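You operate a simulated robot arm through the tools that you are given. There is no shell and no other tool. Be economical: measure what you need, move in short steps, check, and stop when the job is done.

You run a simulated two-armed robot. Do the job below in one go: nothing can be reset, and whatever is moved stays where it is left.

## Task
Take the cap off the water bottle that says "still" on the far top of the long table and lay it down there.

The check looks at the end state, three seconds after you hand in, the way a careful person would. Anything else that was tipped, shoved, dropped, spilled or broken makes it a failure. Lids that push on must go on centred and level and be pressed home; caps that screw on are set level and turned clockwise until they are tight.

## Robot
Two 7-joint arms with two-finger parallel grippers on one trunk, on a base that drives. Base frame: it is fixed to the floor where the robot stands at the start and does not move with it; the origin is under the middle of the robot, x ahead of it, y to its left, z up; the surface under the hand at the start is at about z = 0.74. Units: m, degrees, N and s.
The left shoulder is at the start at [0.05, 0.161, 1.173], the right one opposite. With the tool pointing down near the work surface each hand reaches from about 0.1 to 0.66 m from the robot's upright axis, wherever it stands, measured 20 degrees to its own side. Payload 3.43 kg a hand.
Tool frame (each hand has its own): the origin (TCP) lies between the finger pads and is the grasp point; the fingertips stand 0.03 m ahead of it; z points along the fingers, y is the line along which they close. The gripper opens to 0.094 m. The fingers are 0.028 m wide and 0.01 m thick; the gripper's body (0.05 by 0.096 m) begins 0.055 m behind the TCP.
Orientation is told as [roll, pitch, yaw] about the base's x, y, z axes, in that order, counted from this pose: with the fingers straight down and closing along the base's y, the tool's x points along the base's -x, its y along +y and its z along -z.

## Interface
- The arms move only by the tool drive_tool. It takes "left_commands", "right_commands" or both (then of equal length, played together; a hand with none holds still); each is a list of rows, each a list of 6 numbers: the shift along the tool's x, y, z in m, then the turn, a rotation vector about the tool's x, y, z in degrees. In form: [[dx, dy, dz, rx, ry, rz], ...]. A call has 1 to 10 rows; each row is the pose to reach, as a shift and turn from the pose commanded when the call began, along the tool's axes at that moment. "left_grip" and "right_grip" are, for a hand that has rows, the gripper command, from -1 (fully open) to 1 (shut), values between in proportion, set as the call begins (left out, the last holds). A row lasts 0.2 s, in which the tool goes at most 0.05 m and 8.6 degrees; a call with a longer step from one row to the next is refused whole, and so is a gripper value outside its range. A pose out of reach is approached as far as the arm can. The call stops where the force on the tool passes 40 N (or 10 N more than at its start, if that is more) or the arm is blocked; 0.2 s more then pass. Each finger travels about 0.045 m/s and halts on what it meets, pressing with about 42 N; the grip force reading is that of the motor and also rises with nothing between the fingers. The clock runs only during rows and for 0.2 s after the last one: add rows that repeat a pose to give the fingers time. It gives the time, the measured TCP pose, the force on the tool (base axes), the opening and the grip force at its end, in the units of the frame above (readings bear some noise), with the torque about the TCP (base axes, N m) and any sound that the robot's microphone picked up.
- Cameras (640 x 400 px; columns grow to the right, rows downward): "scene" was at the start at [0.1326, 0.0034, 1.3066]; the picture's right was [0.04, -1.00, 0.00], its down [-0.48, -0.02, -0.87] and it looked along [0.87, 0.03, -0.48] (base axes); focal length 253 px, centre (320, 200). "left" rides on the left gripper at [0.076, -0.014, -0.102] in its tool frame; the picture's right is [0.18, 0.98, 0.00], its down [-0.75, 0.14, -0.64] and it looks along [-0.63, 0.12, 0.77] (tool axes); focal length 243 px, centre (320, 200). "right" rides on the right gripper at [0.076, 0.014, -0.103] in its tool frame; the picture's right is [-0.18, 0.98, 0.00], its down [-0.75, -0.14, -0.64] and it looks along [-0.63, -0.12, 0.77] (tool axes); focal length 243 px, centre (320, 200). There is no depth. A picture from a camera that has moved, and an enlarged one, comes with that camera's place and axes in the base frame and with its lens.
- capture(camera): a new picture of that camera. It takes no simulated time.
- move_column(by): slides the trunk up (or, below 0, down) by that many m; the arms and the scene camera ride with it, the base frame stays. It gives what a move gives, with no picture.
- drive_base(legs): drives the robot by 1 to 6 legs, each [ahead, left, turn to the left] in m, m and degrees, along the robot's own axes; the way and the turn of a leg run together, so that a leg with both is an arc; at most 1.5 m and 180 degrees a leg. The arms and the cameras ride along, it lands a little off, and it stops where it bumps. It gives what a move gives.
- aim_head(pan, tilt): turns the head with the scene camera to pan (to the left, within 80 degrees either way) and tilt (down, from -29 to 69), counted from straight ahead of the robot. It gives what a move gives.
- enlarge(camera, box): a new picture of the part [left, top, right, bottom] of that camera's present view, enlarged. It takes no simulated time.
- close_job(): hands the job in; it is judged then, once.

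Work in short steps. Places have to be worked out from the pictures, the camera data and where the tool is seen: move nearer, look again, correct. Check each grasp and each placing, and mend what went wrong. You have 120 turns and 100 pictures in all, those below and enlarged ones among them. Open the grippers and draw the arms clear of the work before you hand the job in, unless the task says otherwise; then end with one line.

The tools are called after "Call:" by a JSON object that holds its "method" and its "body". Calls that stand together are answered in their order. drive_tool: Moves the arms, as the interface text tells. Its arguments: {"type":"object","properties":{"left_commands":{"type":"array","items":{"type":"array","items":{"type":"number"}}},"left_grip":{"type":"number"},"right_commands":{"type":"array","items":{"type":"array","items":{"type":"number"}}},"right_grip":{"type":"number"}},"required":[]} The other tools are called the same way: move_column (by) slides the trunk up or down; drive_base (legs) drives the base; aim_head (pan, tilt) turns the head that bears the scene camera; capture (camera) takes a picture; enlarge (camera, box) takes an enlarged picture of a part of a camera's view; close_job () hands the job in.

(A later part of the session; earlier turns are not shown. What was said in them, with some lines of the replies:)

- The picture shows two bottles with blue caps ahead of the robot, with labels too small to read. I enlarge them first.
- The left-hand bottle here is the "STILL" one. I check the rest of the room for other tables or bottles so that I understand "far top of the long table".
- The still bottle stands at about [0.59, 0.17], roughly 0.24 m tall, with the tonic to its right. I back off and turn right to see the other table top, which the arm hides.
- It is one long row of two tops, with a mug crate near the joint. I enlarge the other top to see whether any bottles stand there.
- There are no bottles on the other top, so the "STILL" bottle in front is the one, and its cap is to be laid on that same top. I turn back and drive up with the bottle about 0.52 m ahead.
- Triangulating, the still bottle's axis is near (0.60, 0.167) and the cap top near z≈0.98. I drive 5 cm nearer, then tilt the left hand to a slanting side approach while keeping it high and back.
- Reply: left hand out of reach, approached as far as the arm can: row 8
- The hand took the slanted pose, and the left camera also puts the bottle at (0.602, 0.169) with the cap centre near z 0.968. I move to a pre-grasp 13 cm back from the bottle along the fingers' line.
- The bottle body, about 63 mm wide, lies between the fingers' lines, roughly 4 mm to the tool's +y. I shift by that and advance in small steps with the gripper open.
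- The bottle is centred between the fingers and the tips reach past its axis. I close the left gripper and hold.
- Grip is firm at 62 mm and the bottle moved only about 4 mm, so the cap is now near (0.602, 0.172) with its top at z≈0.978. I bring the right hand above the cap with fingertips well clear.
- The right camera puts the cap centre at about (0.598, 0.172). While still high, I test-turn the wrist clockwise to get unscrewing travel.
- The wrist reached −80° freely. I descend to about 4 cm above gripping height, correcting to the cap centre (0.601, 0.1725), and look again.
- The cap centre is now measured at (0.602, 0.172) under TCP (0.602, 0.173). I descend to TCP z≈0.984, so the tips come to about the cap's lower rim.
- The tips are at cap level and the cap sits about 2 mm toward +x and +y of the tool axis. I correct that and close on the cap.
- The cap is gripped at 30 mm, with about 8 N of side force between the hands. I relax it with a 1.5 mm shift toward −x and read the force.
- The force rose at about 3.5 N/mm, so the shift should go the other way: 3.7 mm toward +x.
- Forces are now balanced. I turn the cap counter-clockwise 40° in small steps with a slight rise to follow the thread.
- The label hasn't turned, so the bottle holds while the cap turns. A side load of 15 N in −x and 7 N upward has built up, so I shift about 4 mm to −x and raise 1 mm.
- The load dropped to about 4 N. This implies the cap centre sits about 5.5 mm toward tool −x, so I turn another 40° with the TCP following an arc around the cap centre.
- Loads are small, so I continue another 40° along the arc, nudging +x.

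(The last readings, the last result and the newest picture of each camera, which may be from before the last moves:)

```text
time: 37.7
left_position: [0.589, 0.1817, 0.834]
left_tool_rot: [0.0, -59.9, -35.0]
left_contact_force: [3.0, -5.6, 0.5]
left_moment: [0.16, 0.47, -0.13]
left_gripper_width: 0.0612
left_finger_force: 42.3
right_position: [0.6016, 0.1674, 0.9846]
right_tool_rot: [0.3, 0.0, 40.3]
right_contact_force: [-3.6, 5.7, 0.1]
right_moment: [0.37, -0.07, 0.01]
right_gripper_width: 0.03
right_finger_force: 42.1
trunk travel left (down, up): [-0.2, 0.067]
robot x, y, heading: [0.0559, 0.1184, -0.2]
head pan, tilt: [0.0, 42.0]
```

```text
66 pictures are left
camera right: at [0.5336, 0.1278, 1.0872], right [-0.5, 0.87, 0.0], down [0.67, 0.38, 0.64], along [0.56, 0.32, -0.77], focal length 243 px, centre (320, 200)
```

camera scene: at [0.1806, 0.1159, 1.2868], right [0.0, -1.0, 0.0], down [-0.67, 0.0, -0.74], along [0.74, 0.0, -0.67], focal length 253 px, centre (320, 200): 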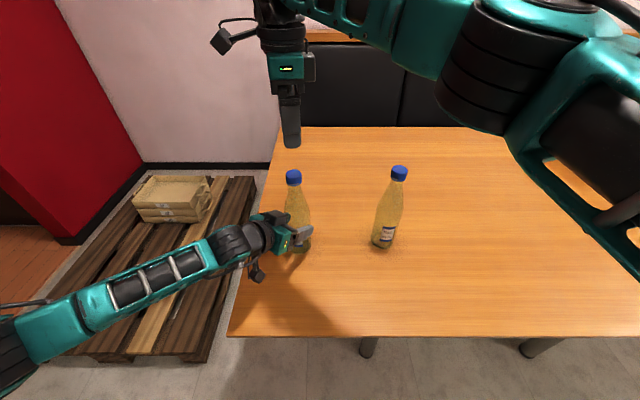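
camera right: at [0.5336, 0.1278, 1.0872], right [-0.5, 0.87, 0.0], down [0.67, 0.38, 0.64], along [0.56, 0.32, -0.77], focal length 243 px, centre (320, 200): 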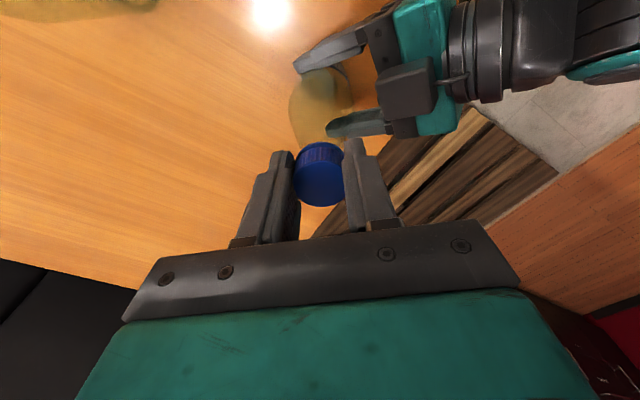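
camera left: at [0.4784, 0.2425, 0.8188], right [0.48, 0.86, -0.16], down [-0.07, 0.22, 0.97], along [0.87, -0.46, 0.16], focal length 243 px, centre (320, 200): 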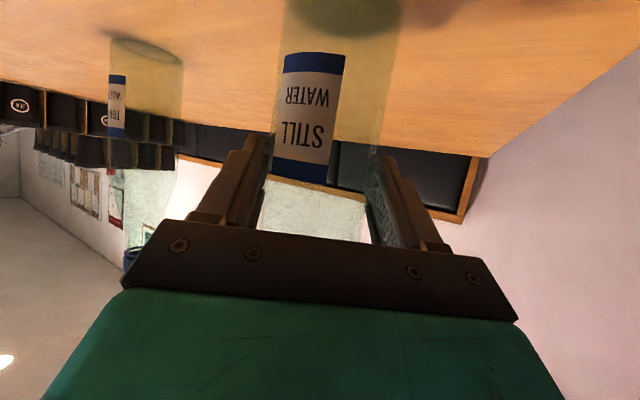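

Still gripping well at yaw 40°. I turn on to 80°.

Call:
{"method": "drive_tool", "body": {"right_commands": [[-0.0003, -0.0003, 0, 0, 0, -8], [-0.0006, -0.0006, 0, 0, 0, -16], [-0.0009, -0.001, 0, 0, 0, -24], [-0.0012, -0.0013, 0, 0, 0, -32], [-0.0014, -0.0017, 0, 0, 0, -40]]}}

Call:
{"method": "capture", "body": {"camera": "right"}}

```text
time: 38.6
left_position: [0.5875, 0.1771, 0.8347]
left_tool_rot: [0.7, -60.2, -36.4]
left_contact_force: [-2.5, -1.3, -0.8]
left_moment: [0.01, -0.9, -0.08]
left_gripper_width: 0.0614
left_finger_force: 41.9
right_position: [0.5989, 0.1575, 0.9839]
right_tool_rot: [-0.3, -1.9, 47.0]
right_contact_force: [2.3, -0.7, 10.0]
right_moment: [-0.55, 0.6, 0.0]
right_gripper_width: 0.0301
right_finger_force: 42.2
right hand out of reach, approached as far as the arm can: row 1, 2, 3, 4
trunk travel left (down, up): [-0.2, 0.067]
robot x, y, heading: [0.0558, 0.1159, 0.1]
head pan, tilt: [0.0, 42.0]
stopped in row 4 (right hand): the force on the tool passed its limit at 61 N (the readings are from after the stop); the commanded pose is now the measured one
```

```text
65 pictures are left
camera right: at [0.5328, 0.1094, 1.0832], right [-0.59, 0.8, 0.0], down [0.6, 0.44, 0.67], along [0.54, 0.4, -0.74], focal length 243 px, centre (320, 200)
```

right: 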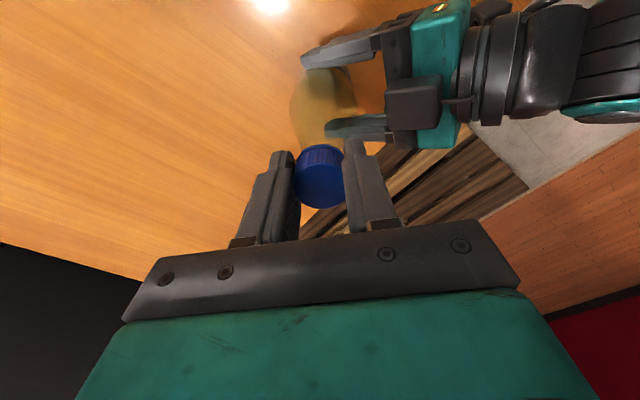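

The wrist limit is near yaw +47°, and the stop nudged things about a centimetre. I open the right hand to let the bottle relax, then lift clear.

Call:
{"method": "drive_tool", "body": {"right_commands": [[0, 0, 0, 0, 0, 0], [0, 0, 0, 0, 0, 0], [0, 0, 0, 0, 0, 0], [0, 0, 0, 0, 0, 0], [0, 0, 0, 0, 0, 0]], "right_grip": -1}}

Call:
{"method": "drive_tool", "body": {"right_commands": [[0, 0, -0.03, 0, 0, 0], [0, 0, -0.06, 0, 0, 0]]}}

Call:
{"method": "capture", "body": {"camera": "right"}}

Call:
{"method": "enlarge", "body": {"camera": "scene", "box": [210, 150, 370, 270]}}

```text
time: 39.8
left_position: [0.589, 0.1785, 0.8338]
left_tool_rot: [0.5, -60.2, -36.1]
left_contact_force: [-2.1, -1.6, 3.2]
left_moment: [-0.3, -0.03, -0.07]
left_gripper_width: 0.061
left_finger_force: 41.9
right_position: [0.5993, 0.159, 0.9818]
right_tool_rot: [-0.1, -1.8, 47.1]
right_contact_force: [0.1, 0.2, 1.2]
right_moment: [-0.03, -0.04, 0.01]
right_gripper_width: 0.094
right_finger_force: 0.0
trunk travel left (down, up): [-0.2, 0.067]
robot x, y, heading: [0.0575, 0.1159, 0.1]
head pan, tilt: [0.0, 42.0]
```

```text
time: 40.4
left_position: [0.5872, 0.177, 0.8341]
left_tool_rot: [0.6, -60.2, -36.1]
left_contact_force: [-1.5, -1.6, 3.0]
left_moment: [-0.33, -0.04, -0.08]
left_gripper_width: 0.0612
left_finger_force: 41.9
right_position: [0.5977, 0.1567, 1.0211]
right_tool_rot: [-0.1, -1.8, 46.8]
right_contact_force: [0.0, 0.1, -0.3]
right_moment: [-0.02, 0.03, -0.04]
right_gripper_width: 0.0941
right_finger_force: 0.0
right hand out of reach, approached as far as the arm can: row 2
trunk travel left (down, up): [-0.2, 0.067]
robot x, y, heading: [0.0519, 0.1184, 0.1]
head pan, tilt: [0.0, 42.0]
```

```text
64 pictures are left
camera right: at [0.5327, 0.1083, 1.1225], right [-0.59, 0.81, 0.0], down [0.6, 0.44, 0.67], along [0.54, 0.4, -0.75], focal length 243 px, centre (320, 200)
```

right: 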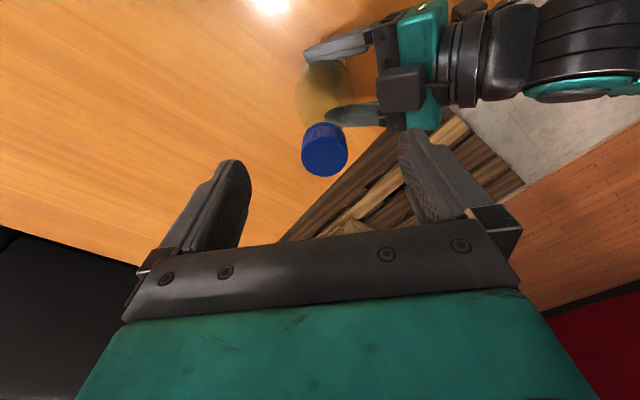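

```text
3.33 times, centred on (290, 210) of scene
camera zoom: at [0.1805, 0.1158, 1.2868], right [0.0, -1.0, 0.0], down [-0.67, 0.0, -0.74], along [0.74, 0.0, -0.67], focal length 843 px, centre (420, 167)
```

zoom: 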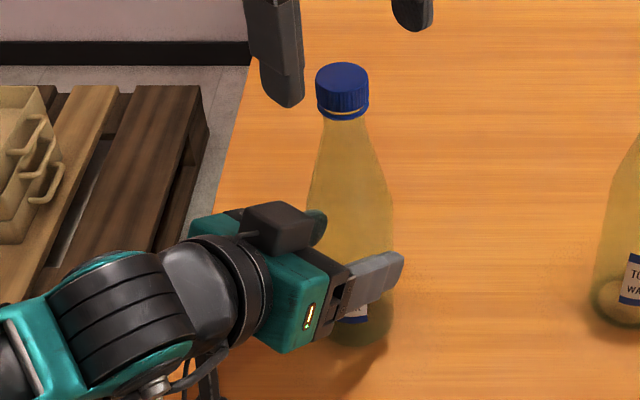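

A visible gap under the cap shows it has risen and is unscrewing. I level the hand's tilt of 1.8° and turn it back clockwise at this height, tips about 1 cm clear of the cap.

Call:
{"method": "drive_tool", "body": {"right_commands": [[0, 0, 0, 0, 1.8, 0], [0, 0, 0, 0, 1.8, 0]]}}

Call:
{"method": "drive_tool", "body": {"right_commands": [[0, 0, 0, 0, 0, 8.5], [0, 0, -0.005, 0, 0, 17], [0, 0, -0.01, 0, 0, 25.5], [0, 0, -0.015, 0, 0, 34], [0, 0, -0.015, 0, 0, 42.5], [0, 0, -0.015, 0, 0, 51], [0, 0, -0.015, 0, 0, 59.5], [0, 0, -0.015, 0, 0, 68], [0, 0, -0.015, 0, 0, 76.5], [0, 0, -0.015, 0, 0, 85]]}}

Call:
{"method": "drive_tool", "body": {"right_commands": [[0, 0, 0, 0, 0, 8], [0, 0, 0, 0, 0, 16], [0, 0, 0, 0, 0, 24], [0, 0, 0, 0, 0, 32], [0, 0, 0, 0, 0, 40], [0, 0, 0, 0, 0, 48], [0, 0, 0, 0, 0, 56], [0, 0, 0, 0, 0, 64], [0, 0, 0, 0, 0, 72]]}}

Call:
{"method": "capture", "body": {"camera": "right"}}

```text
time: 41.0
left_position: [0.5884, 0.177, 0.8338]
left_tool_rot: [0.6, -60.3, -36.0]
left_contact_force: [-0.2, -0.9, 3.7]
left_moment: [-0.34, -0.08, -0.07]
left_gripper_width: 0.061
left_finger_force: 42.3
right_position: [0.5981, 0.1566, 1.0229]
right_tool_rot: [-0.1, -1.7, 46.8]
right_contact_force: [0.3, -0.6, -0.8]
right_moment: [0.01, 0.0, 0.0]
right_gripper_width: 0.0939
right_finger_force: 0.0
trunk travel left (down, up): [-0.2, 0.067]
robot x, y, heading: [0.0585, 0.1161, 0.1]
head pan, tilt: [0.0, 42.0]
```

```text
time: 43.2
left_position: [0.5872, 0.1782, 0.8331]
left_tool_rot: [0.6, -60.1, -36.1]
left_contact_force: [-2.0, 0.5, 2.9]
left_moment: [-0.23, 0.05, -0.07]
left_gripper_width: 0.0611
left_finger_force: 41.8
right_position: [0.5964, 0.1556, 1.0377]
right_tool_rot: [0.0, -0.1, -38.0]
right_contact_force: [0.7, 0.2, -0.1]
right_moment: [0.01, 0.0, 0.01]
right_gripper_width: 0.0941
right_finger_force: 0.0
trunk travel left (down, up): [-0.2, 0.067]
robot x, y, heading: [0.0566, 0.113, -0.0]
head pan, tilt: [0.0, 42.0]
```

```text
time: 45.2
left_position: [0.5881, 0.178, 0.8324]
left_tool_rot: [0.7, -60.2, -36.1]
left_contact_force: [-2.8, 0.4, 1.2]
left_moment: [-0.14, 0.09, -0.09]
left_gripper_width: 0.0611
left_finger_force: 41.7
right_position: [0.5976, 0.1563, 1.0356]
right_tool_rot: [0.1, -0.1, -110.0]
right_contact_force: [0.3, -0.6, -0.2]
right_moment: [0.05, 0.01, -0.02]
right_gripper_width: 0.0941
right_finger_force: 0.1
trunk travel left (down, up): [-0.2, 0.067]
robot x, y, heading: [0.0582, 0.1194, 0.2]
head pan, tilt: [0.0, 42.0]
```

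```text
62 pictures are left
camera right: at [0.6357, 0.2221, 1.1392], right [0.86, -0.51, 0.0], down [-0.39, -0.66, 0.64], along [-0.33, -0.55, -0.77], focal length 243 px, centre (320, 200)
```

right: 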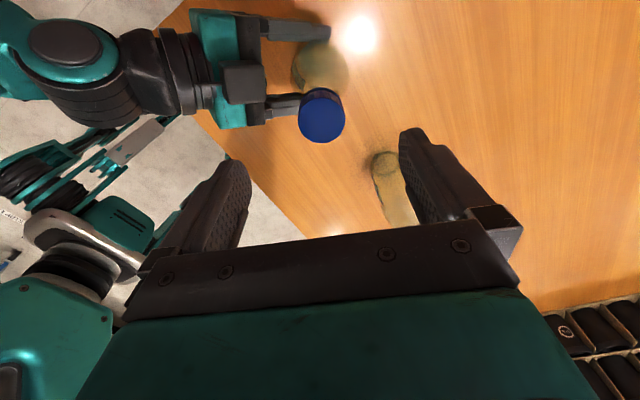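

The hand is back at −110° and the cap reads (0.604, 0.167). I centre over it and try 40° more clockwise for a longer stroke.

Call:
{"method": "drive_tool", "body": {"right_commands": [[0.004, 0.001, 0, 0, 0, 8], [0.008, 0.0018, 0, 0, 0, 16], [0.0123, 0.0024, 0, 0, 0, 24], [0.0123, 0.0024, 0, 0, 0, 32], [0.0123, 0.0024, 0, 0, 0, 40]]}}

Call:
{"method": "capture", "body": {"camera": "right"}}

```text
time: 46.4
left_position: [0.5879, 0.1767, 0.8338]
left_tool_rot: [0.6, -60.1, -36.1]
left_contact_force: [-1.9, 1.2, 0.4]
left_moment: [-0.14, 0.06, -0.04]
left_gripper_width: 0.0611
left_finger_force: 42.0
right_position: [0.6035, 0.1662, 1.0361]
right_tool_rot: [0.1, 0.1, -150.0]
right_contact_force: [0.2, 0.1, -0.8]
right_moment: [0.0, -0.01, 0.01]
right_gripper_width: 0.0939
right_finger_force: 0.0
trunk travel left (down, up): [-0.2, 0.067]
robot x, y, heading: [0.0582, 0.1195, 0.2]
head pan, tilt: [0.0, 42.0]
```

```text
61 pictures are left
camera right: at [0.6756, 0.1926, 1.1391], right [0.33, -0.94, 0.0], down [-0.72, -0.25, 0.64], along [-0.6, -0.21, -0.77], focal length 243 px, centre (320, 200)
```

right: 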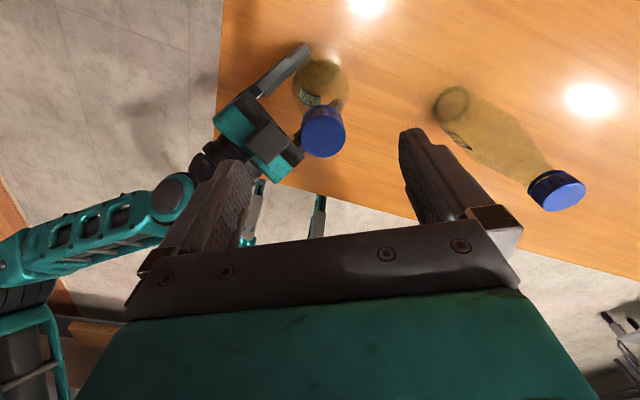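

−150° is reachable, giving a 190° stroke, and the cap reads (0.605, 0.1655). I descend to z≈0.986 and then grip.

Call:
{"method": "drive_tool", "body": {"right_commands": [[0.0008, 0.001, 0.02, 0, 0, 0], [0.0008, 0.001, 0.038, 0, 0, 0], [0.0008, 0.001, 0.05, 0, 0, 0]]}}

Call:
{"method": "drive_tool", "body": {"right_commands": [[0, 0, 0, 0, 0, 0], [0, 0, 0, 0, 0, 0], [0, 0, 0, 0, 0, 0], [0, 0, 0, 0, 0, 0], [0, 0, 0, 0, 0, 0], [0, 0, 0, 0, 0, 0], [0, 0, 0, 0, 0, 0], [0, 0, 0, 0, 0, 0]], "right_grip": 1}}

Call:
{"method": "capture", "body": {"camera": "right"}}

```text
time: 47.2
left_position: [0.5875, 0.1788, 0.8331]
left_tool_rot: [0.6, -60.1, -36.0]
left_contact_force: [-1.2, 0.0, -0.2]
left_moment: [-0.08, 0.03, -0.05]
left_gripper_width: 0.0611
left_finger_force: 41.7
right_position: [0.6059, 0.1665, 0.9869]
right_tool_rot: [0.1, -0.1, -149.9]
right_contact_force: [0.4, 0.8, -0.5]
right_moment: [0.02, 0.0, -0.02]
right_gripper_width: 0.094
right_finger_force: 0.0
trunk travel left (down, up): [-0.2, 0.067]
robot x, y, heading: [0.0542, 0.1187, -0.1]
head pan, tilt: [0.0, 42.0]
```

```text
time: 49.0
left_position: [0.5876, 0.1774, 0.833]
left_tool_rot: [0.6, -60.1, -35.9]
left_contact_force: [-4.0, 3.8, 0.4]
left_moment: [-0.74, -0.26, -0.01]
left_gripper_width: 0.0609
left_finger_force: 41.8
right_position: [0.6049, 0.1655, 0.9873]
right_tool_rot: [0.2, 0.0, -149.9]
right_contact_force: [2.8, -4.3, -1.0]
right_moment: [-0.07, -0.05, 0.0]
right_gripper_width: 0.031
right_finger_force: 41.9
trunk travel left (down, up): [-0.2, 0.067]
robot x, y, heading: [0.0554, 0.1171, 0.3]
head pan, tilt: [0.0, 42.0]
```

```text
60 pictures are left
camera right: at [0.6774, 0.1918, 1.0894], right [0.33, -0.94, 0.0], down [-0.72, -0.25, 0.64], along [-0.6, -0.22, -0.77], focal length 243 px, centre (320, 200)
```

right: 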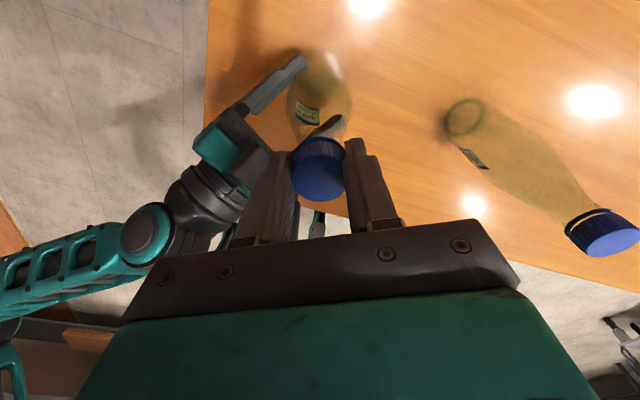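

Gripped with a modest load. I turn 40° counter-clockwise with a 1.4 mm correction, then read the forces.

Call:
{"method": "drive_tool", "body": {"right_commands": [[0, 0.0014, 0, 0, 0, -8], [0, 0.0014, -0.0001, 0, 0, -16], [0, 0.0014, -0.0002, 0, 0, -24], [0, 0.0014, -0.0003, 0, 0, -32], [0, 0.0014, -0.0004, 0, 0, -40]]}}

```text
time: 50.2
left_position: [0.5864, 0.1769, 0.8337]
left_tool_rot: [0.8, -60.2, -36.2]
left_contact_force: [3.3, -4.1, 0.1]
left_moment: [0.36, 0.49, -0.03]
left_gripper_width: 0.0608
left_finger_force: 41.7
right_position: [0.6049, 0.1657, 0.9872]
right_tool_rot: [0.0, 0.0, -109.9]
right_contact_force: [-2.5, 5.0, 0.0]
right_moment: [0.35, -0.03, 0.01]
right_gripper_width: 0.031
right_finger_force: 41.8
trunk travel left (down, up): [-0.2, 0.067]
robot x, y, heading: [0.0574, 0.1153, 0.2]
head pan, tilt: [0.0, 42.0]
```

Loads are only 5 N. I continue 40° with the matching small correction.

Call:
{"method": "drive_tool", "body": {"right_commands": [[0.0003, -0.0007, -0.0001, 0, 0, -8], [0.0006, -0.0012, -0.0001, 0, 0, -16], [0.0006, -0.0016, -0.0002, 0, 0, -24], [0.0006, -0.002, -0.0003, 0, 0, -32], [0.0006, -0.0025, -0.0004, 0, 0, -40]]}}

```text
time: 51.4
left_position: [0.5887, 0.1774, 0.8328]
left_tool_rot: [0.5, -60.2, -36.0]
left_contact_force: [-3.4, 0.0, -0.9]
left_moment: [-0.65, -0.44, -0.06]
left_gripper_width: 0.061
left_finger_force: 41.7
right_position: [0.6042, 0.1667, 0.9879]
right_tool_rot: [0.2, -0.2, -69.9]
right_contact_force: [3.0, -2.1, 0.6]
right_moment: [0.23, -0.12, 0.01]
right_gripper_width: 0.0307
right_finger_force: 41.8
trunk travel left (down, up): [-0.2, 0.067]
robot x, y, heading: [0.0557, 0.1176, -0.1]
head pan, tilt: [0.0, 42.0]
```

Loads stay low, so I turn 80° more in two calls.

Call:
{"method": "drive_tool", "body": {"right_commands": [[-0.0003, -0.0001, -0.0001, 0, 0, -8], [-0.0006, -0.0003, -0.0002, 0, 0, -16], [-0.0008, -0.0004, -0.0003, 0, 0, -24], [-0.001, -0.0006, -0.0004, 0, 0, -32], [-0.0012, -0.0007, -0.0005, 0, 0, -40]]}}

Call:
{"method": "drive_tool", "body": {"right_commands": [[-0.0001, -0.0002, -0.0001, 0, 0, -8], [-0.0002, -0.0005, -0.0002, 0, 0, -16], [-0.0003, -0.0007, -0.0003, 0, 0, -24], [-0.0004, -0.001, -0.0004, 0, 0, -32], [-0.0005, -0.0012, -0.0005, 0, 0, -40]]}}

Call:
{"method": "enlarge", "body": {"camera": "scene", "box": [210, 120, 370, 240]}}

```text
time: 52.6
left_position: [0.5876, 0.1776, 0.8324]
left_tool_rot: [0.7, -60.1, -36.1]
left_contact_force: [-3.3, -1.3, -0.1]
left_moment: [0.25, -0.2, -0.04]
left_gripper_width: 0.0609
left_finger_force: 42.3
right_position: [0.6027, 0.1657, 0.9863]
right_tool_rot: [0.0, -0.1, -29.7]
right_contact_force: [3.1, 2.2, 2.3]
right_moment: [0.11, -0.29, -0.01]
right_gripper_width: 0.0308
right_finger_force: 41.9
trunk travel left (down, up): [-0.2, 0.067]
robot x, y, heading: [0.053, 0.1127, -0.2]
head pan, tilt: [0.0, 42.0]
```

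```text
time: 53.8
left_position: [0.588, 0.1787, 0.835]
left_tool_rot: [0.6, -60.2, -36.0]
left_contact_force: [-0.3, -1.9, 1.0]
left_moment: [0.16, 0.06, -0.03]
left_gripper_width: 0.0612
left_finger_force: 41.8
right_position: [0.6029, 0.1638, 0.987]
right_tool_rot: [-0.2, 0.1, 10.2]
right_contact_force: [-0.3, 2.1, 0.2]
right_moment: [0.0, -0.02, 0.0]
right_gripper_width: 0.0308
right_finger_force: 41.9
trunk travel left (down, up): [-0.2, 0.067]
robot x, y, heading: [0.0527, 0.1155, 0.4]
head pan, tilt: [0.0, 42.0]
```

```text
3.33 times, centred on (290, 180) of scene
camera zoom: at [0.1809, 0.1158, 1.2868], right [0.0, -1.0, 0.0], down [-0.67, 0.0, -0.74], along [0.74, 0.0, -0.67], focal length 843 px, centre (420, 267)
```

zoom: 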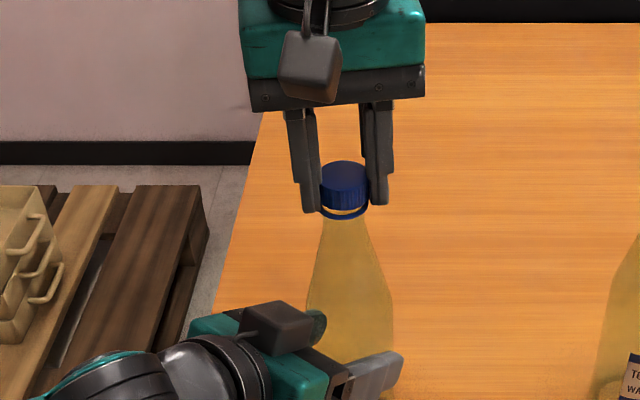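

The gap under the cap keeps growing. I turn on to +40°, then test a 3 mm lift to see whether it is free.

Call:
{"method": "drive_tool", "body": {"right_commands": [[0, -0.0002, -0.0001, 0, 0, -8], [0.0001, -0.0003, -0.0002, 0, 0, -16], [0.0002, -0.0004, -0.0003, 0, 0, -24], [0.0003, -0.0005, -0.0004, 0, 0, -29]]}}

Call:
{"method": "drive_tool", "body": {"right_commands": [[0, 0, -0.002, 0, 0, 0], [0, 0, -0.003, 0, 0, 0]]}}

```text
time: 54.8
left_position: [0.5872, 0.1779, 0.8324]
left_tool_rot: [0.7, -60.2, -36.1]
left_contact_force: [-1.9, -1.2, -0.1]
left_moment: [0.18, -0.48, -0.01]
left_gripper_width: 0.061
left_finger_force: 41.5
right_position: [0.6029, 0.1634, 0.9897]
right_tool_rot: [-0.1, 0.0, 39.1]
right_contact_force: [2.4, 1.5, -1.7]
right_moment: [0.0, -0.05, -0.01]
right_gripper_width: 0.0306
right_finger_force: 41.9
trunk travel left (down, up): [-0.2, 0.067]
robot x, y, heading: [0.0583, 0.1172, 0.3]
head pan, tilt: [0.0, 42.0]
```

```text
time: 55.4
left_position: [0.5872, 0.1776, 0.8334]
left_tool_rot: [0.7, -60.2, -36.0]
left_contact_force: [-0.6, -1.6, 0.3]
left_moment: [0.1, -0.08, -0.06]
left_gripper_width: 0.0608
left_finger_force: 42.4
right_position: [0.6031, 0.1634, 0.9922]
right_tool_rot: [-0.1, 0.1, 39.1]
right_contact_force: [0.5, 0.7, -0.6]
right_moment: [0.04, -0.01, 0.05]
right_gripper_width: 0.0308
right_finger_force: 42.0
trunk travel left (down, up): [-0.2, 0.067]
robot x, y, heading: [0.0529, 0.1157, 0.1]
head pan, tilt: [0.0, 42.0]
```

No pull-back force on the lift, so the cap seems free. I lift 3 cm gently and check.

Call:
{"method": "drive_tool", "body": {"right_commands": [[0, 0, -0.004, 0, 0, 0], [0, 0, -0.01, 0, 0, 0], [0, 0, -0.02, 0, 0, 0], [0, 0, -0.03, 0, 0, 0]]}}

Call:
{"method": "enlarge", "body": {"camera": "scene", "box": [210, 100, 370, 220]}}

```text
time: 56.4
left_position: [0.5892, 0.1785, 0.8332]
left_tool_rot: [0.6, -60.2, -36.0]
left_contact_force: [-1.4, -0.2, 0.3]
left_moment: [-0.15, 0.01, -0.04]
left_gripper_width: 0.061
left_finger_force: 42.5
right_position: [0.6026, 0.1634, 1.0215]
right_tool_rot: [-0.1, 0.0, 39.0]
right_contact_force: [-0.3, 0.7, 0.2]
right_moment: [0.01, 0.03, 0.01]
right_gripper_width: 0.0307
right_finger_force: 41.6
trunk travel left (down, up): [-0.2, 0.067]
robot x, y, heading: [0.055, 0.114, -0.0]
head pan, tilt: [0.0, 42.0]
```

```text
3.33 times, centred on (290, 160) of scene
camera zoom: at [0.1808, 0.1158, 1.2868], right [0.0, -1.0, 0.0], down [-0.67, 0.0, -0.74], along [0.74, 0.0, -0.67], focal length 843 px, centre (420, 333)
```

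zoom: 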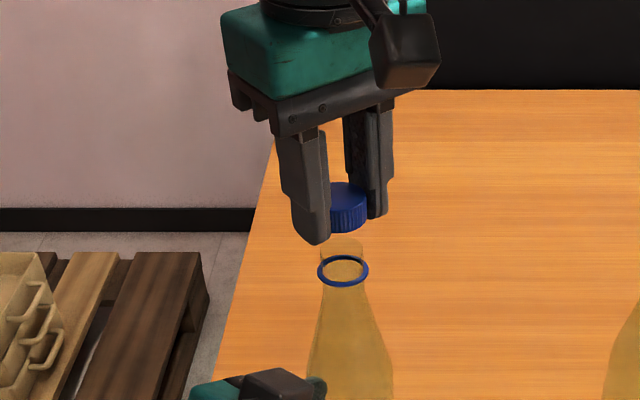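

The cap is off, with the tamper ring left on the neck. I raise the cap, turn the hand to yaw 0 and carry it to a free spot near (0.49, 0.0), in front of the tonic bottle.

Call:
{"method": "drive_tool", "body": {"right_commands": [[0, 0, -0.015, 0, 0, 7.8], [0, 0, -0.03, 0, 0, 15.6], [0.038, -0.011, -0.03, 0, 0, 23.4], [0.076, -0.022, -0.03, 0, 0, 31.2], [0.114, -0.034, -0.03, 0, 0, 39], [0.152, -0.045, -0.03, 0, 0, 39], [0.19, -0.056, -0.03, 0, 0, 39]]}}

Call:
{"method": "capture", "body": {"camera": "scene"}}

Call:
{"method": "capture", "body": {"camera": "right"}}

```text
time: 58.0
left_position: [0.5878, 0.1783, 0.8336]
left_tool_rot: [0.6, -60.1, -36.0]
left_contact_force: [-0.6, -0.4, -0.6]
left_moment: [-0.1, 0.07, -0.02]
left_gripper_width: 0.0608
left_finger_force: 41.6
right_position: [0.4921, 0.0003, 1.0518]
right_tool_rot: [-0.1, 0.0, 0.1]
right_contact_force: [0.1, -1.1, -0.6]
right_moment: [-0.01, 0.02, -0.01]
right_gripper_width: 0.0305
right_finger_force: 42.1
trunk travel left (down, up): [-0.2, 0.067]
robot x, y, heading: [0.0526, 0.115, 0.0]
head pan, tilt: [0.0, 42.0]
```

```text
57 pictures are left
camera scene: at [0.1808, 0.1154, 1.2868], right [0.0, -1.0, 0.0], down [-0.67, 0.0, -0.74], along [0.74, 0.0, -0.67], focal length 253 px, centre (320, 200)
```

scene: 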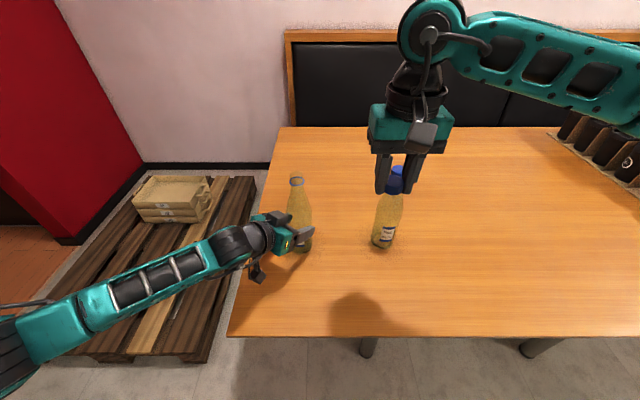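

```text
56 pictures are left
camera right: at [0.4145, 0.0142, 1.1544], right [0.18, 0.98, 0.0], down [0.75, -0.14, 0.64], along [0.63, -0.12, -0.77], focal length 243 px, centre (320, 200)
```

right: 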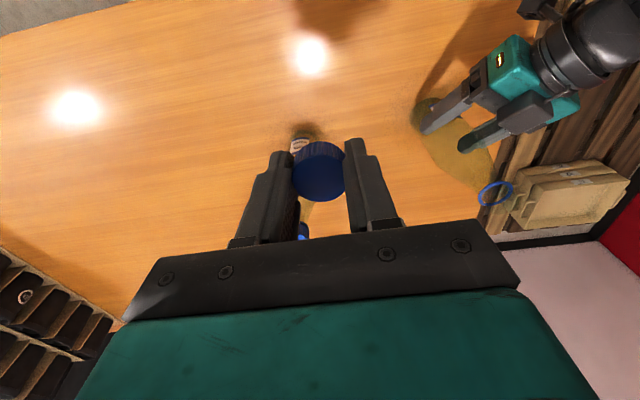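

The cap is held level. I shift 2 cm toward the robot for clearance and lower to TCP z≈0.79.

Call:
{"method": "drive_tool", "body": {"right_commands": [[0.01, 0, 0.04, 0, 0, 0], [0.02, 0, 0.085, 0, 0, 0], [0.02, 0, 0.13, 0, 0, 0], [0.02, 0, 0.17, 0, 0, 0], [0.02, 0, 0.21, 0, 0, 0], [0.02, 0, 0.24, 0, 0, 0], [0.02, 0, 0.262, 0, 0, 0]]}}

Call:
{"method": "enlarge", "body": {"camera": "scene", "box": [280, 180, 480, 320]}}

```text
time: 59.6
left_position: [0.5887, 0.1782, 0.833]
left_tool_rot: [0.6, -60.1, -36.0]
left_contact_force: [-1.0, -0.8, 0.1]
left_moment: [-0.05, 0.03, -0.06]
left_gripper_width: 0.061
left_finger_force: 41.8
right_position: [0.4707, 0.0001, 0.7899]
right_tool_rot: [-0.2, -0.1, 0.0]
right_contact_force: [0.9, 0.3, -0.2]
right_moment: [0.0, -0.04, 0.0]
right_gripper_width: 0.0308
right_finger_force: 42.1
trunk travel left (down, up): [-0.2, 0.067]
robot x, y, heading: [0.0541, 0.1154, 0.4]
head pan, tilt: [0.0, 42.0]
```

```text
2.86 times, centred on (380, 250) of scene
camera zoom: at [0.1811, 0.1158, 1.2868], right [0.0, -1.0, 0.0], down [-0.67, 0.0, -0.74], along [0.74, 0.0, -0.67], focal length 723 px, centre (149, 57)
```

zoom: 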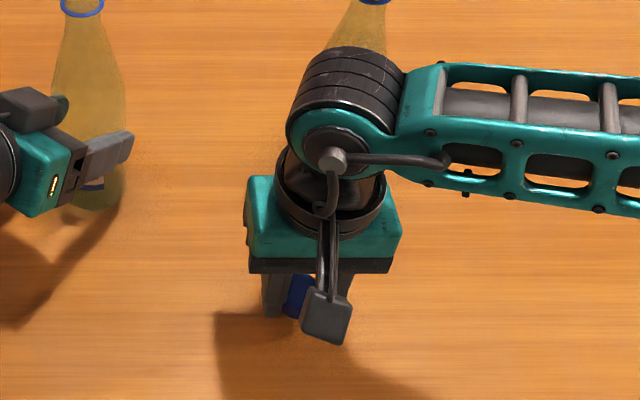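

It hangs about 2 cm above the table with nothing touched. I lower 12 mm in fine steps and watch the vertical force.

Call:
{"method": "drive_tool", "body": {"right_commands": [[0, 0, 0.004, 0, 0, 0], [0, 0, 0.008, 0, 0, 0], [0, 0, 0.012, 0, 0, 0]]}}

Call:
{"method": "drive_tool", "body": {"right_commands": [[0, 0, 0.002, 0, 0, 0], [0, 0, 0.004, 0, 0, 0]]}}

```text
time: 60.4
left_position: [0.5886, 0.179, 0.8334]
left_tool_rot: [0.6, -60.1, -36.0]
left_contact_force: [-0.3, 0.0, -0.1]
left_moment: [-0.07, 0.04, -0.05]
left_gripper_width: 0.0611
left_finger_force: 41.8
right_position: [0.4705, 0.0002, 0.7792]
right_tool_rot: [0.0, 0.0, 0.1]
right_contact_force: [-0.8, 0.1, 0.3]
right_moment: [0.02, 0.02, -0.03]
right_gripper_width: 0.0307
right_finger_force: 41.9
trunk travel left (down, up): [-0.2, 0.067]
robot x, y, heading: [0.0558, 0.1144, 0.2]
head pan, tilt: [0.0, 42.0]
```

```text
time: 61.0
left_position: [0.5882, 0.1774, 0.8332]
left_tool_rot: [0.6, -60.1, -36.1]
left_contact_force: [-0.7, -0.1, -0.3]
left_moment: [-0.04, 0.07, -0.04]
left_gripper_width: 0.0609
left_finger_force: 42.3
right_position: [0.4706, 0.0006, 0.7738]
right_tool_rot: [0.0, -0.1, 0.1]
right_contact_force: [-0.4, 0.6, 0.7]
right_moment: [-0.01, 0.04, 0.03]
right_gripper_width: 0.0305
right_finger_force: 42.4
trunk travel left (down, up): [-0.2, 0.067]
robot x, y, heading: [0.0559, 0.1167, 0.1]
head pan, tilt: [0.0, 42.0]
```

Still no contact at z 0.774. I lower 2 mm more at a time.

Call:
{"method": "drive_tool", "body": {"right_commands": [[0, 0, 0.002, 0, 0, 0]]}}

Call:
{"method": "drive_tool", "body": {"right_commands": [[0, 0, 0.0015, 0, 0, 0]]}}

Call:
{"method": "capture", "body": {"camera": "right"}}

```text
time: 61.4
left_position: [0.5887, 0.1768, 0.8325]
left_tool_rot: [0.6, -60.1, -36.0]
left_contact_force: [-1.2, -0.4, 0.0]
left_moment: [-0.04, 0.03, 0.0]
left_gripper_width: 0.0608
left_finger_force: 41.9
right_position: [0.4705, 0.0001, 0.7731]
right_tool_rot: [0.0, 0.0, 0.1]
right_contact_force: [0.4, -0.3, 0.2]
right_moment: [0.01, -0.02, -0.02]
right_gripper_width: 0.0306
right_finger_force: 41.5
trunk travel left (down, up): [-0.2, 0.067]
robot x, y, heading: [0.0529, 0.1138, -0.0]
head pan, tilt: [0.0, 42.0]
```

```text
time: 61.8
left_position: [0.5874, 0.1777, 0.8336]
left_tool_rot: [0.7, -60.1, -36.0]
left_contact_force: [-0.4, 0.4, 0.0]
left_moment: [-0.01, 0.08, -0.02]
left_gripper_width: 0.061
left_finger_force: 42.5
right_position: [0.472, 0.0005, 0.7708]
right_tool_rot: [-0.1, 0.0, 0.1]
right_contact_force: [-0.4, -0.3, -0.4]
right_moment: [0.0, -0.02, -0.01]
right_gripper_width: 0.0307
right_finger_force: 42.0
trunk travel left (down, up): [-0.2, 0.067]
robot x, y, heading: [0.0518, 0.1121, 0.3]
head pan, tilt: [0.0, 42.0]
```

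```text
54 pictures are left
camera right: at [0.3936, 0.014, 0.8731], right [0.18, 0.98, 0.0], down [0.75, -0.14, 0.64], along [0.63, -0.12, -0.77], focal length 243 px, centre (320, 200)
```

right: 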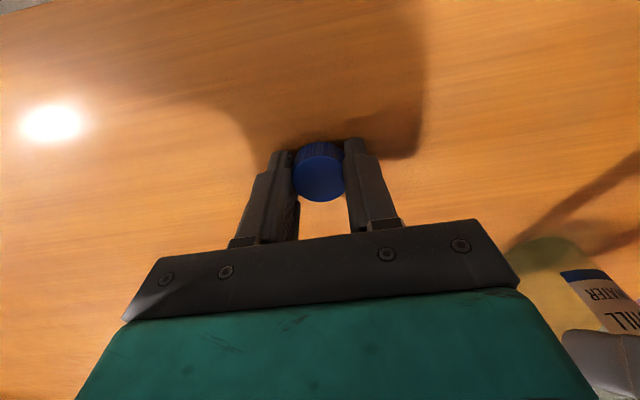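

Still no contact force at z≈0.771. I continue in 1.5 mm steps.

Call:
{"method": "drive_tool", "body": {"right_commands": [[0, 0, 0.0015, 0, 0, 0]]}}

Call:
{"method": "drive_tool", "body": {"right_commands": [[0, 0, 0.0015, 0, 0, 0]]}}

```text
time: 62.2
left_position: [0.5886, 0.1777, 0.8329]
left_tool_rot: [0.7, -60.1, -36.2]
left_contact_force: [0.4, -0.5, -0.2]
left_moment: [0.03, 0.04, 0.01]
left_gripper_width: 0.061
left_finger_force: 42.1
right_position: [0.471, 0.0003, 0.77]
right_tool_rot: [-0.1, -0.2, 0.0]
right_contact_force: [-1.4, -1.7, 7.8]
right_moment: [0.08, 0.19, 0.02]
right_gripper_width: 0.0304
right_finger_force: 41.6
trunk travel left (down, up): [-0.2, 0.067]
robot x, y, heading: [0.0588, 0.1162, 0.2]
head pan, tilt: [0.0, 42.0]
```

```text
time: 62.6
left_position: [0.5874, 0.1787, 0.8339]
left_tool_rot: [0.7, -60.3, -36.2]
left_contact_force: [-0.2, -0.1, -1.2]
left_moment: [-0.02, 0.05, -0.01]
left_gripper_width: 0.0608
left_finger_force: 42.0
right_position: [0.4702, 0.0009, 0.7708]
right_tool_rot: [0.0, -0.2, 0.0]
right_contact_force: [-3.7, -2.1, 21.8]
right_moment: [0.09, 0.37, -0.04]
right_gripper_width: 0.0307
right_finger_force: 41.9
trunk travel left (down, up): [-0.2, 0.067]
robot x, y, heading: [0.0544, 0.1171, 0.2]
head pan, tilt: [0.0, 42.0]
```

Contact is made, at 22 N. I back off 2 mm to leave a light touch, then open.

Call:
{"method": "drive_tool", "body": {"right_commands": [[0, 0, -0.002, 0, 0, 0]]}}

Call:
{"method": "drive_tool", "body": {"right_commands": [[0, 0, 0, 0, 0, 0], [0, 0, 0, 0, 0, 0], [0, 0, 0, 0, 0, 0], [0, 0, 0, 0, 0, 0]], "right_grip": -1}}

Call:
{"method": "drive_tool", "body": {"right_commands": [[0, 0, -0.02, 0, 0, 0], [0, 0, -0.05, 0, 0, 0], [0, 0, -0.09, 0, 0, 0], [0, 0, -0.135, 0, 0, 0], [0, 0, -0.18, 0, 0, 0], [0, 0, -0.225, 0, 0, 0], [0, 0, -0.27, 0, 0, 0]]}}

Call:
{"method": "capture", "body": {"camera": "right"}}

Call:
{"method": "capture", "body": {"camera": "left"}}

```text
time: 63.0
left_position: [0.5877, 0.1783, 0.834]
left_tool_rot: [0.5, -60.2, -36.1]
left_contact_force: [0.1, -0.2, -0.1]
left_moment: [0.05, 0.04, -0.01]
left_gripper_width: 0.0612
left_finger_force: 41.9
right_position: [0.4711, -0.0002, 0.7701]
right_tool_rot: [-0.2, -0.2, 0.1]
right_contact_force: [0.0, -2.2, 14.9]
right_moment: [0.22, 0.2, -0.1]
right_gripper_width: 0.0306
right_finger_force: 42.4
trunk travel left (down, up): [-0.2, 0.067]
robot x, y, heading: [0.0576, 0.1149, 0.0]
head pan, tilt: [0.0, 42.0]
```

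```text
time: 63.6
left_position: [0.587, 0.1757, 0.8329]
left_tool_rot: [0.9, -60.0, -36.3]
left_contact_force: [-0.6, 0.8, 0.5]
left_moment: [-0.01, 0.02, -0.05]
left_gripper_width: 0.0611
left_finger_force: 41.8
right_position: [0.4715, -0.012, 0.7711]
right_tool_rot: [-1.3, -0.1, -0.5]
right_contact_force: [-6.6, -24.2, 25.6]
right_moment: [0.34, 0.53, 0.64]
right_gripper_width: 0.0663
right_finger_force: 0.0
trunk travel left (down, up): [-0.2, 0.067]
robot x, y, heading: [0.0541, 0.1155, 0.0]
head pan, tilt: [0.0, 42.0]
stopped in row 2 (right hand): the force on the tool passed its limit at 43 N (the readings are from after the stop); the commanded pose is now the measured one
```

```text
time: 65.2
left_position: [0.589, 0.1771, 0.8329]
left_tool_rot: [0.6, -60.2, -36.1]
left_contact_force: [-0.3, 1.5, 0.5]
left_moment: [-0.03, 0.03, -0.02]
left_gripper_width: 0.0608
left_finger_force: 42.5
right_position: [0.4723, -0.0042, 1.0396]
right_tool_rot: [-0.8, 0.0, -0.3]
right_contact_force: [1.0, 0.3, -0.5]
right_moment: [0.02, -0.02, -0.01]
right_gripper_width: 0.0938
right_finger_force: 0.1
trunk travel left (down, up): [-0.2, 0.067]
robot x, y, heading: [0.0533, 0.1155, -0.3]
head pan, tilt: [0.0, 42.0]
```

```text
53 pictures are left
camera right: at [0.3943, 0.0113, 1.1407], right [0.19, 0.98, -0.02], down [0.75, -0.13, 0.64], along [0.63, -0.13, -0.76], focal length 243 px, centre (320, 200)
```

right: 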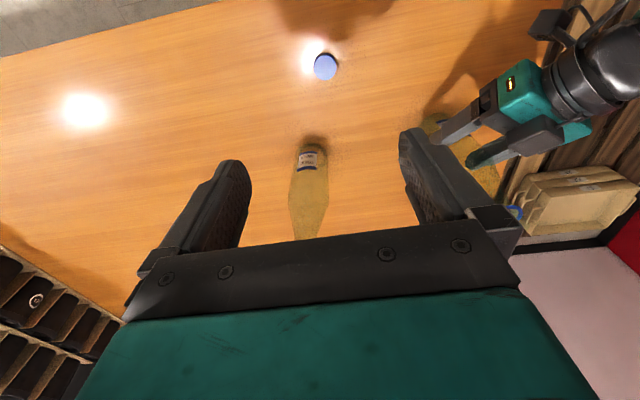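

```text
52 pictures are left
camera left: at [0.4767, 0.2391, 0.818], right [0.5, 0.85, -0.15], down [-0.07, 0.22, 0.97], along [0.86, -0.47, 0.17], focal length 243 px, centre (320, 200)
```

left: 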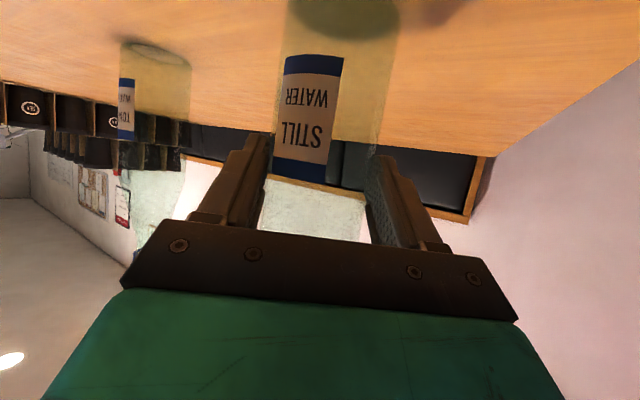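

The cap lies flat on the table, its top facing up. Next I release the still bottle with the left hand, holding position while the fingers open.

Call:
{"method": "drive_tool", "body": {"left_commands": [[0, 0, 0, 0, 0, 0], [0, 0, 0, 0, 0, 0], [0, 0, 0, 0, 0, 0], [0, 0, 0, 0, 0, 0], [0, 0, 0, 0, 0, 0]], "left_grip": -1}}

Call:
{"method": "capture", "body": {"camera": "left"}}

Call:
{"method": "enlarge", "body": {"camera": "scene", "box": [210, 160, 370, 280]}}

```text
time: 66.4
left_position: [0.5891, 0.1761, 0.833]
left_tool_rot: [0.6, -60.0, -36.1]
left_contact_force: [0.5, -0.3, -0.2]
left_moment: [0.03, 0.01, 0.0]
left_gripper_width: 0.0941
left_finger_force: 0.1
right_position: [0.4719, -0.0049, 1.0382]
right_tool_rot: [-0.8, 0.0, -0.2]
right_contact_force: [0.3, 0.7, 0.9]
right_moment: [0.02, 0.0, 0.02]
right_gripper_width: 0.0941
right_finger_force: 0.2
trunk travel left (down, up): [-0.2, 0.067]
robot x, y, heading: [0.0523, 0.114, -0.2]
head pan, tilt: [0.0, 42.0]
```

```text
51 pictures are left
camera left: at [0.4768, 0.2389, 0.8181], right [0.5, 0.85, -0.15], down [-0.07, 0.22, 0.97], along [0.86, -0.47, 0.17], focal length 243 px, centre (320, 200)
```

left: 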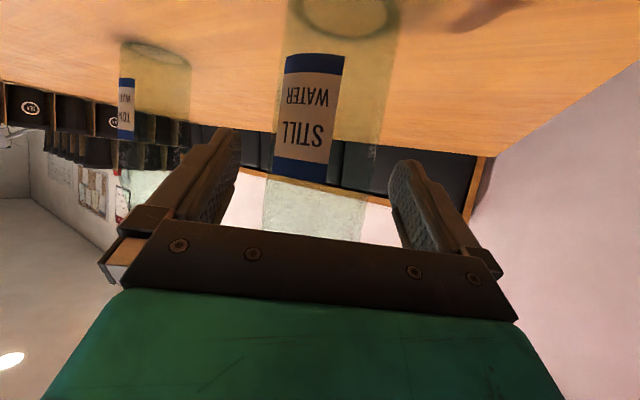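

```text
3.33 times, centred on (290, 220) of scene
camera zoom: at [0.1808, 0.1153, 1.2868], right [0.0, -1.0, 0.0], down [-0.67, 0.0, -0.74], along [0.74, 0.0, -0.67], focal length 843 px, centre (420, 133)
```

zoom: 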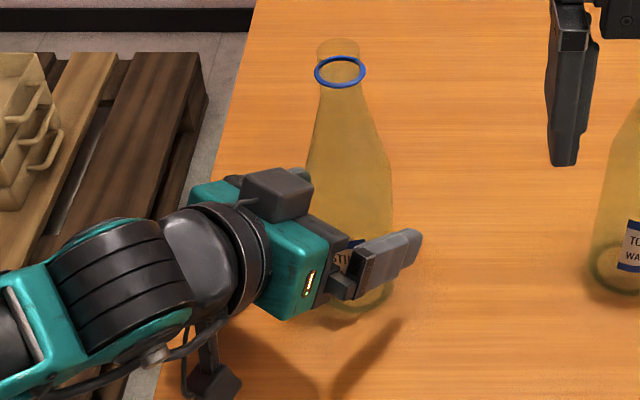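

The bottle stands upright on its own and is centred between the fingers. I retract the left hand straight back along its fingers, then up.

Call:
{"method": "drive_tool", "body": {"left_commands": [[0, 0, -0.02, 0, 0, 0], [0, 0, -0.045, 0, 0, 0], [0, 0, -0.08, 0, 0, 0], [0, 0, -0.115, 0, 0, 0], [-0.03, 0, -0.14, 0, 0, 0], [-0.07, 0, -0.15, 0, 0, 0]]}}

Call:
{"method": "capture", "body": {"camera": "scene"}}

Call:
{"method": "enlarge", "body": {"camera": "right", "box": [250, 20, 410, 120]}}

```text
time: 67.8
left_position: [0.5093, 0.23, 0.9708]
left_tool_rot: [0.5, -60.0, -35.9]
left_contact_force: [0.0, -0.1, -0.4]
left_moment: [-0.01, 0.01, -0.02]
left_gripper_width: 0.094
left_finger_force: 0.0
right_position: [0.4725, -0.0048, 1.0378]
right_tool_rot: [-0.9, 0.1, -0.2]
right_contact_force: [0.2, 0.6, 0.0]
right_moment: [0.01, 0.01, -0.02]
right_gripper_width: 0.0939
right_finger_force: 0.2
trunk travel left (down, up): [-0.2, 0.067]
robot x, y, heading: [0.0509, 0.1168, 0.2]
head pan, tilt: [0.0, 42.0]
```

```text
49 pictures are left
camera scene: at [0.1809, 0.1151, 1.2867], right [0.0, -1.0, 0.0], down [-0.67, 0.0, -0.74], along [0.74, 0.0, -0.67], focal length 253 px, centre (320, 200)
```

scene: 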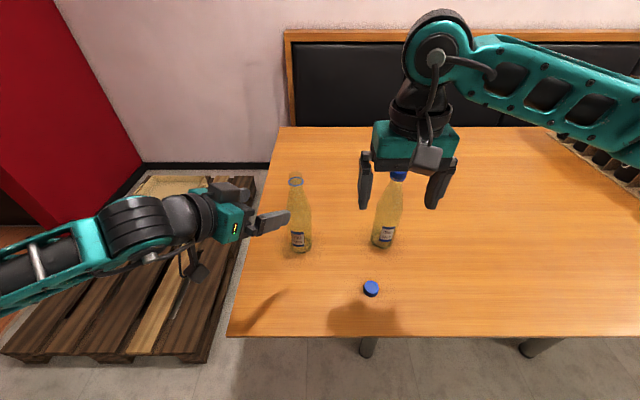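

```text
4.00 times, centred on (330, 70) of right
camera zoom: at [0.3947, 0.011, 1.1401], right [0.19, 0.98, -0.01], down [0.75, -0.13, 0.64], along [0.63, -0.13, -0.76], focal length 970 px, centre (280, 720)
```

zoom: 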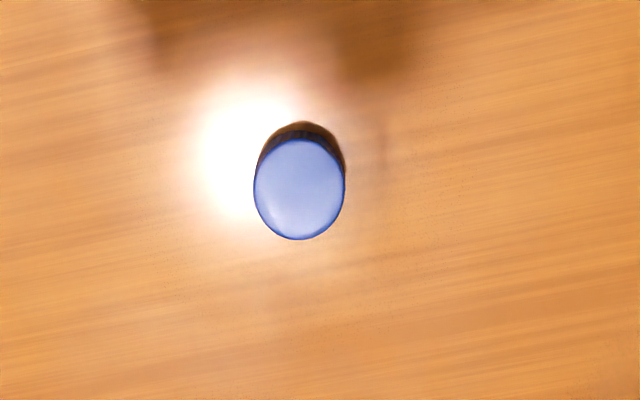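

The bottle stands, the cap lies flat and the tonic is undisturbed. I back the robot away so that both arms are clear, and take a last look.

Call:
{"method": "drive_base", "body": {"legs": [[-0.35, 0, 0]]}}

Call:
{"method": "capture", "body": {"camera": "scene"}}

```text
time: 70.0
left_position: [0.1694, 0.2292, 0.9707]
left_tool_rot: [0.6, -60.2, -36.5]
left_contact_force: [0.2, -0.8, -0.4]
left_moment: [-0.01, 0.02, -0.01]
left_gripper_width: 0.0941
left_finger_force: 0.1
right_position: [0.1288, -0.0047, 1.0374]
right_tool_rot: [-0.8, 0.0, -0.4]
right_contact_force: [-0.7, -0.5, -0.7]
right_moment: [0.01, -0.02, 0.04]
right_gripper_width: 0.0938
right_finger_force: 0.0
trunk travel left (down, up): [-0.2, 0.067]
robot x, y, heading: [-0.2862, 0.1134, -0.3]
head pan, tilt: [0.0, 42.0]
```

```text
47 pictures are left
camera scene: at [-0.1615, 0.1154, 1.2868], right [0.0, -1.0, 0.0], down [-0.67, 0.0, -0.74], along [0.74, 0.0, -0.67], focal length 253 px, centre (320, 200)
```

scene: 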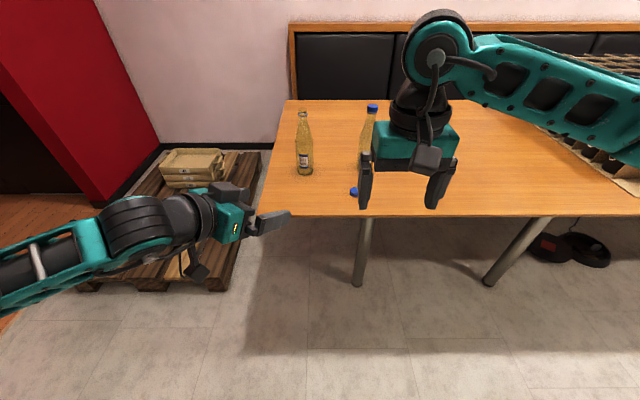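

Everything stands as it should and both arms are clear, so I hand in.

Call:
{"method": "close_job", "body": {}}

```text
The job is handed in.
```

The "still" water bottle is uncapped and standing upright. Its cap lies flat on the same table top, which I took to be the "far top", and the blue tamper ring stayed on the neck.
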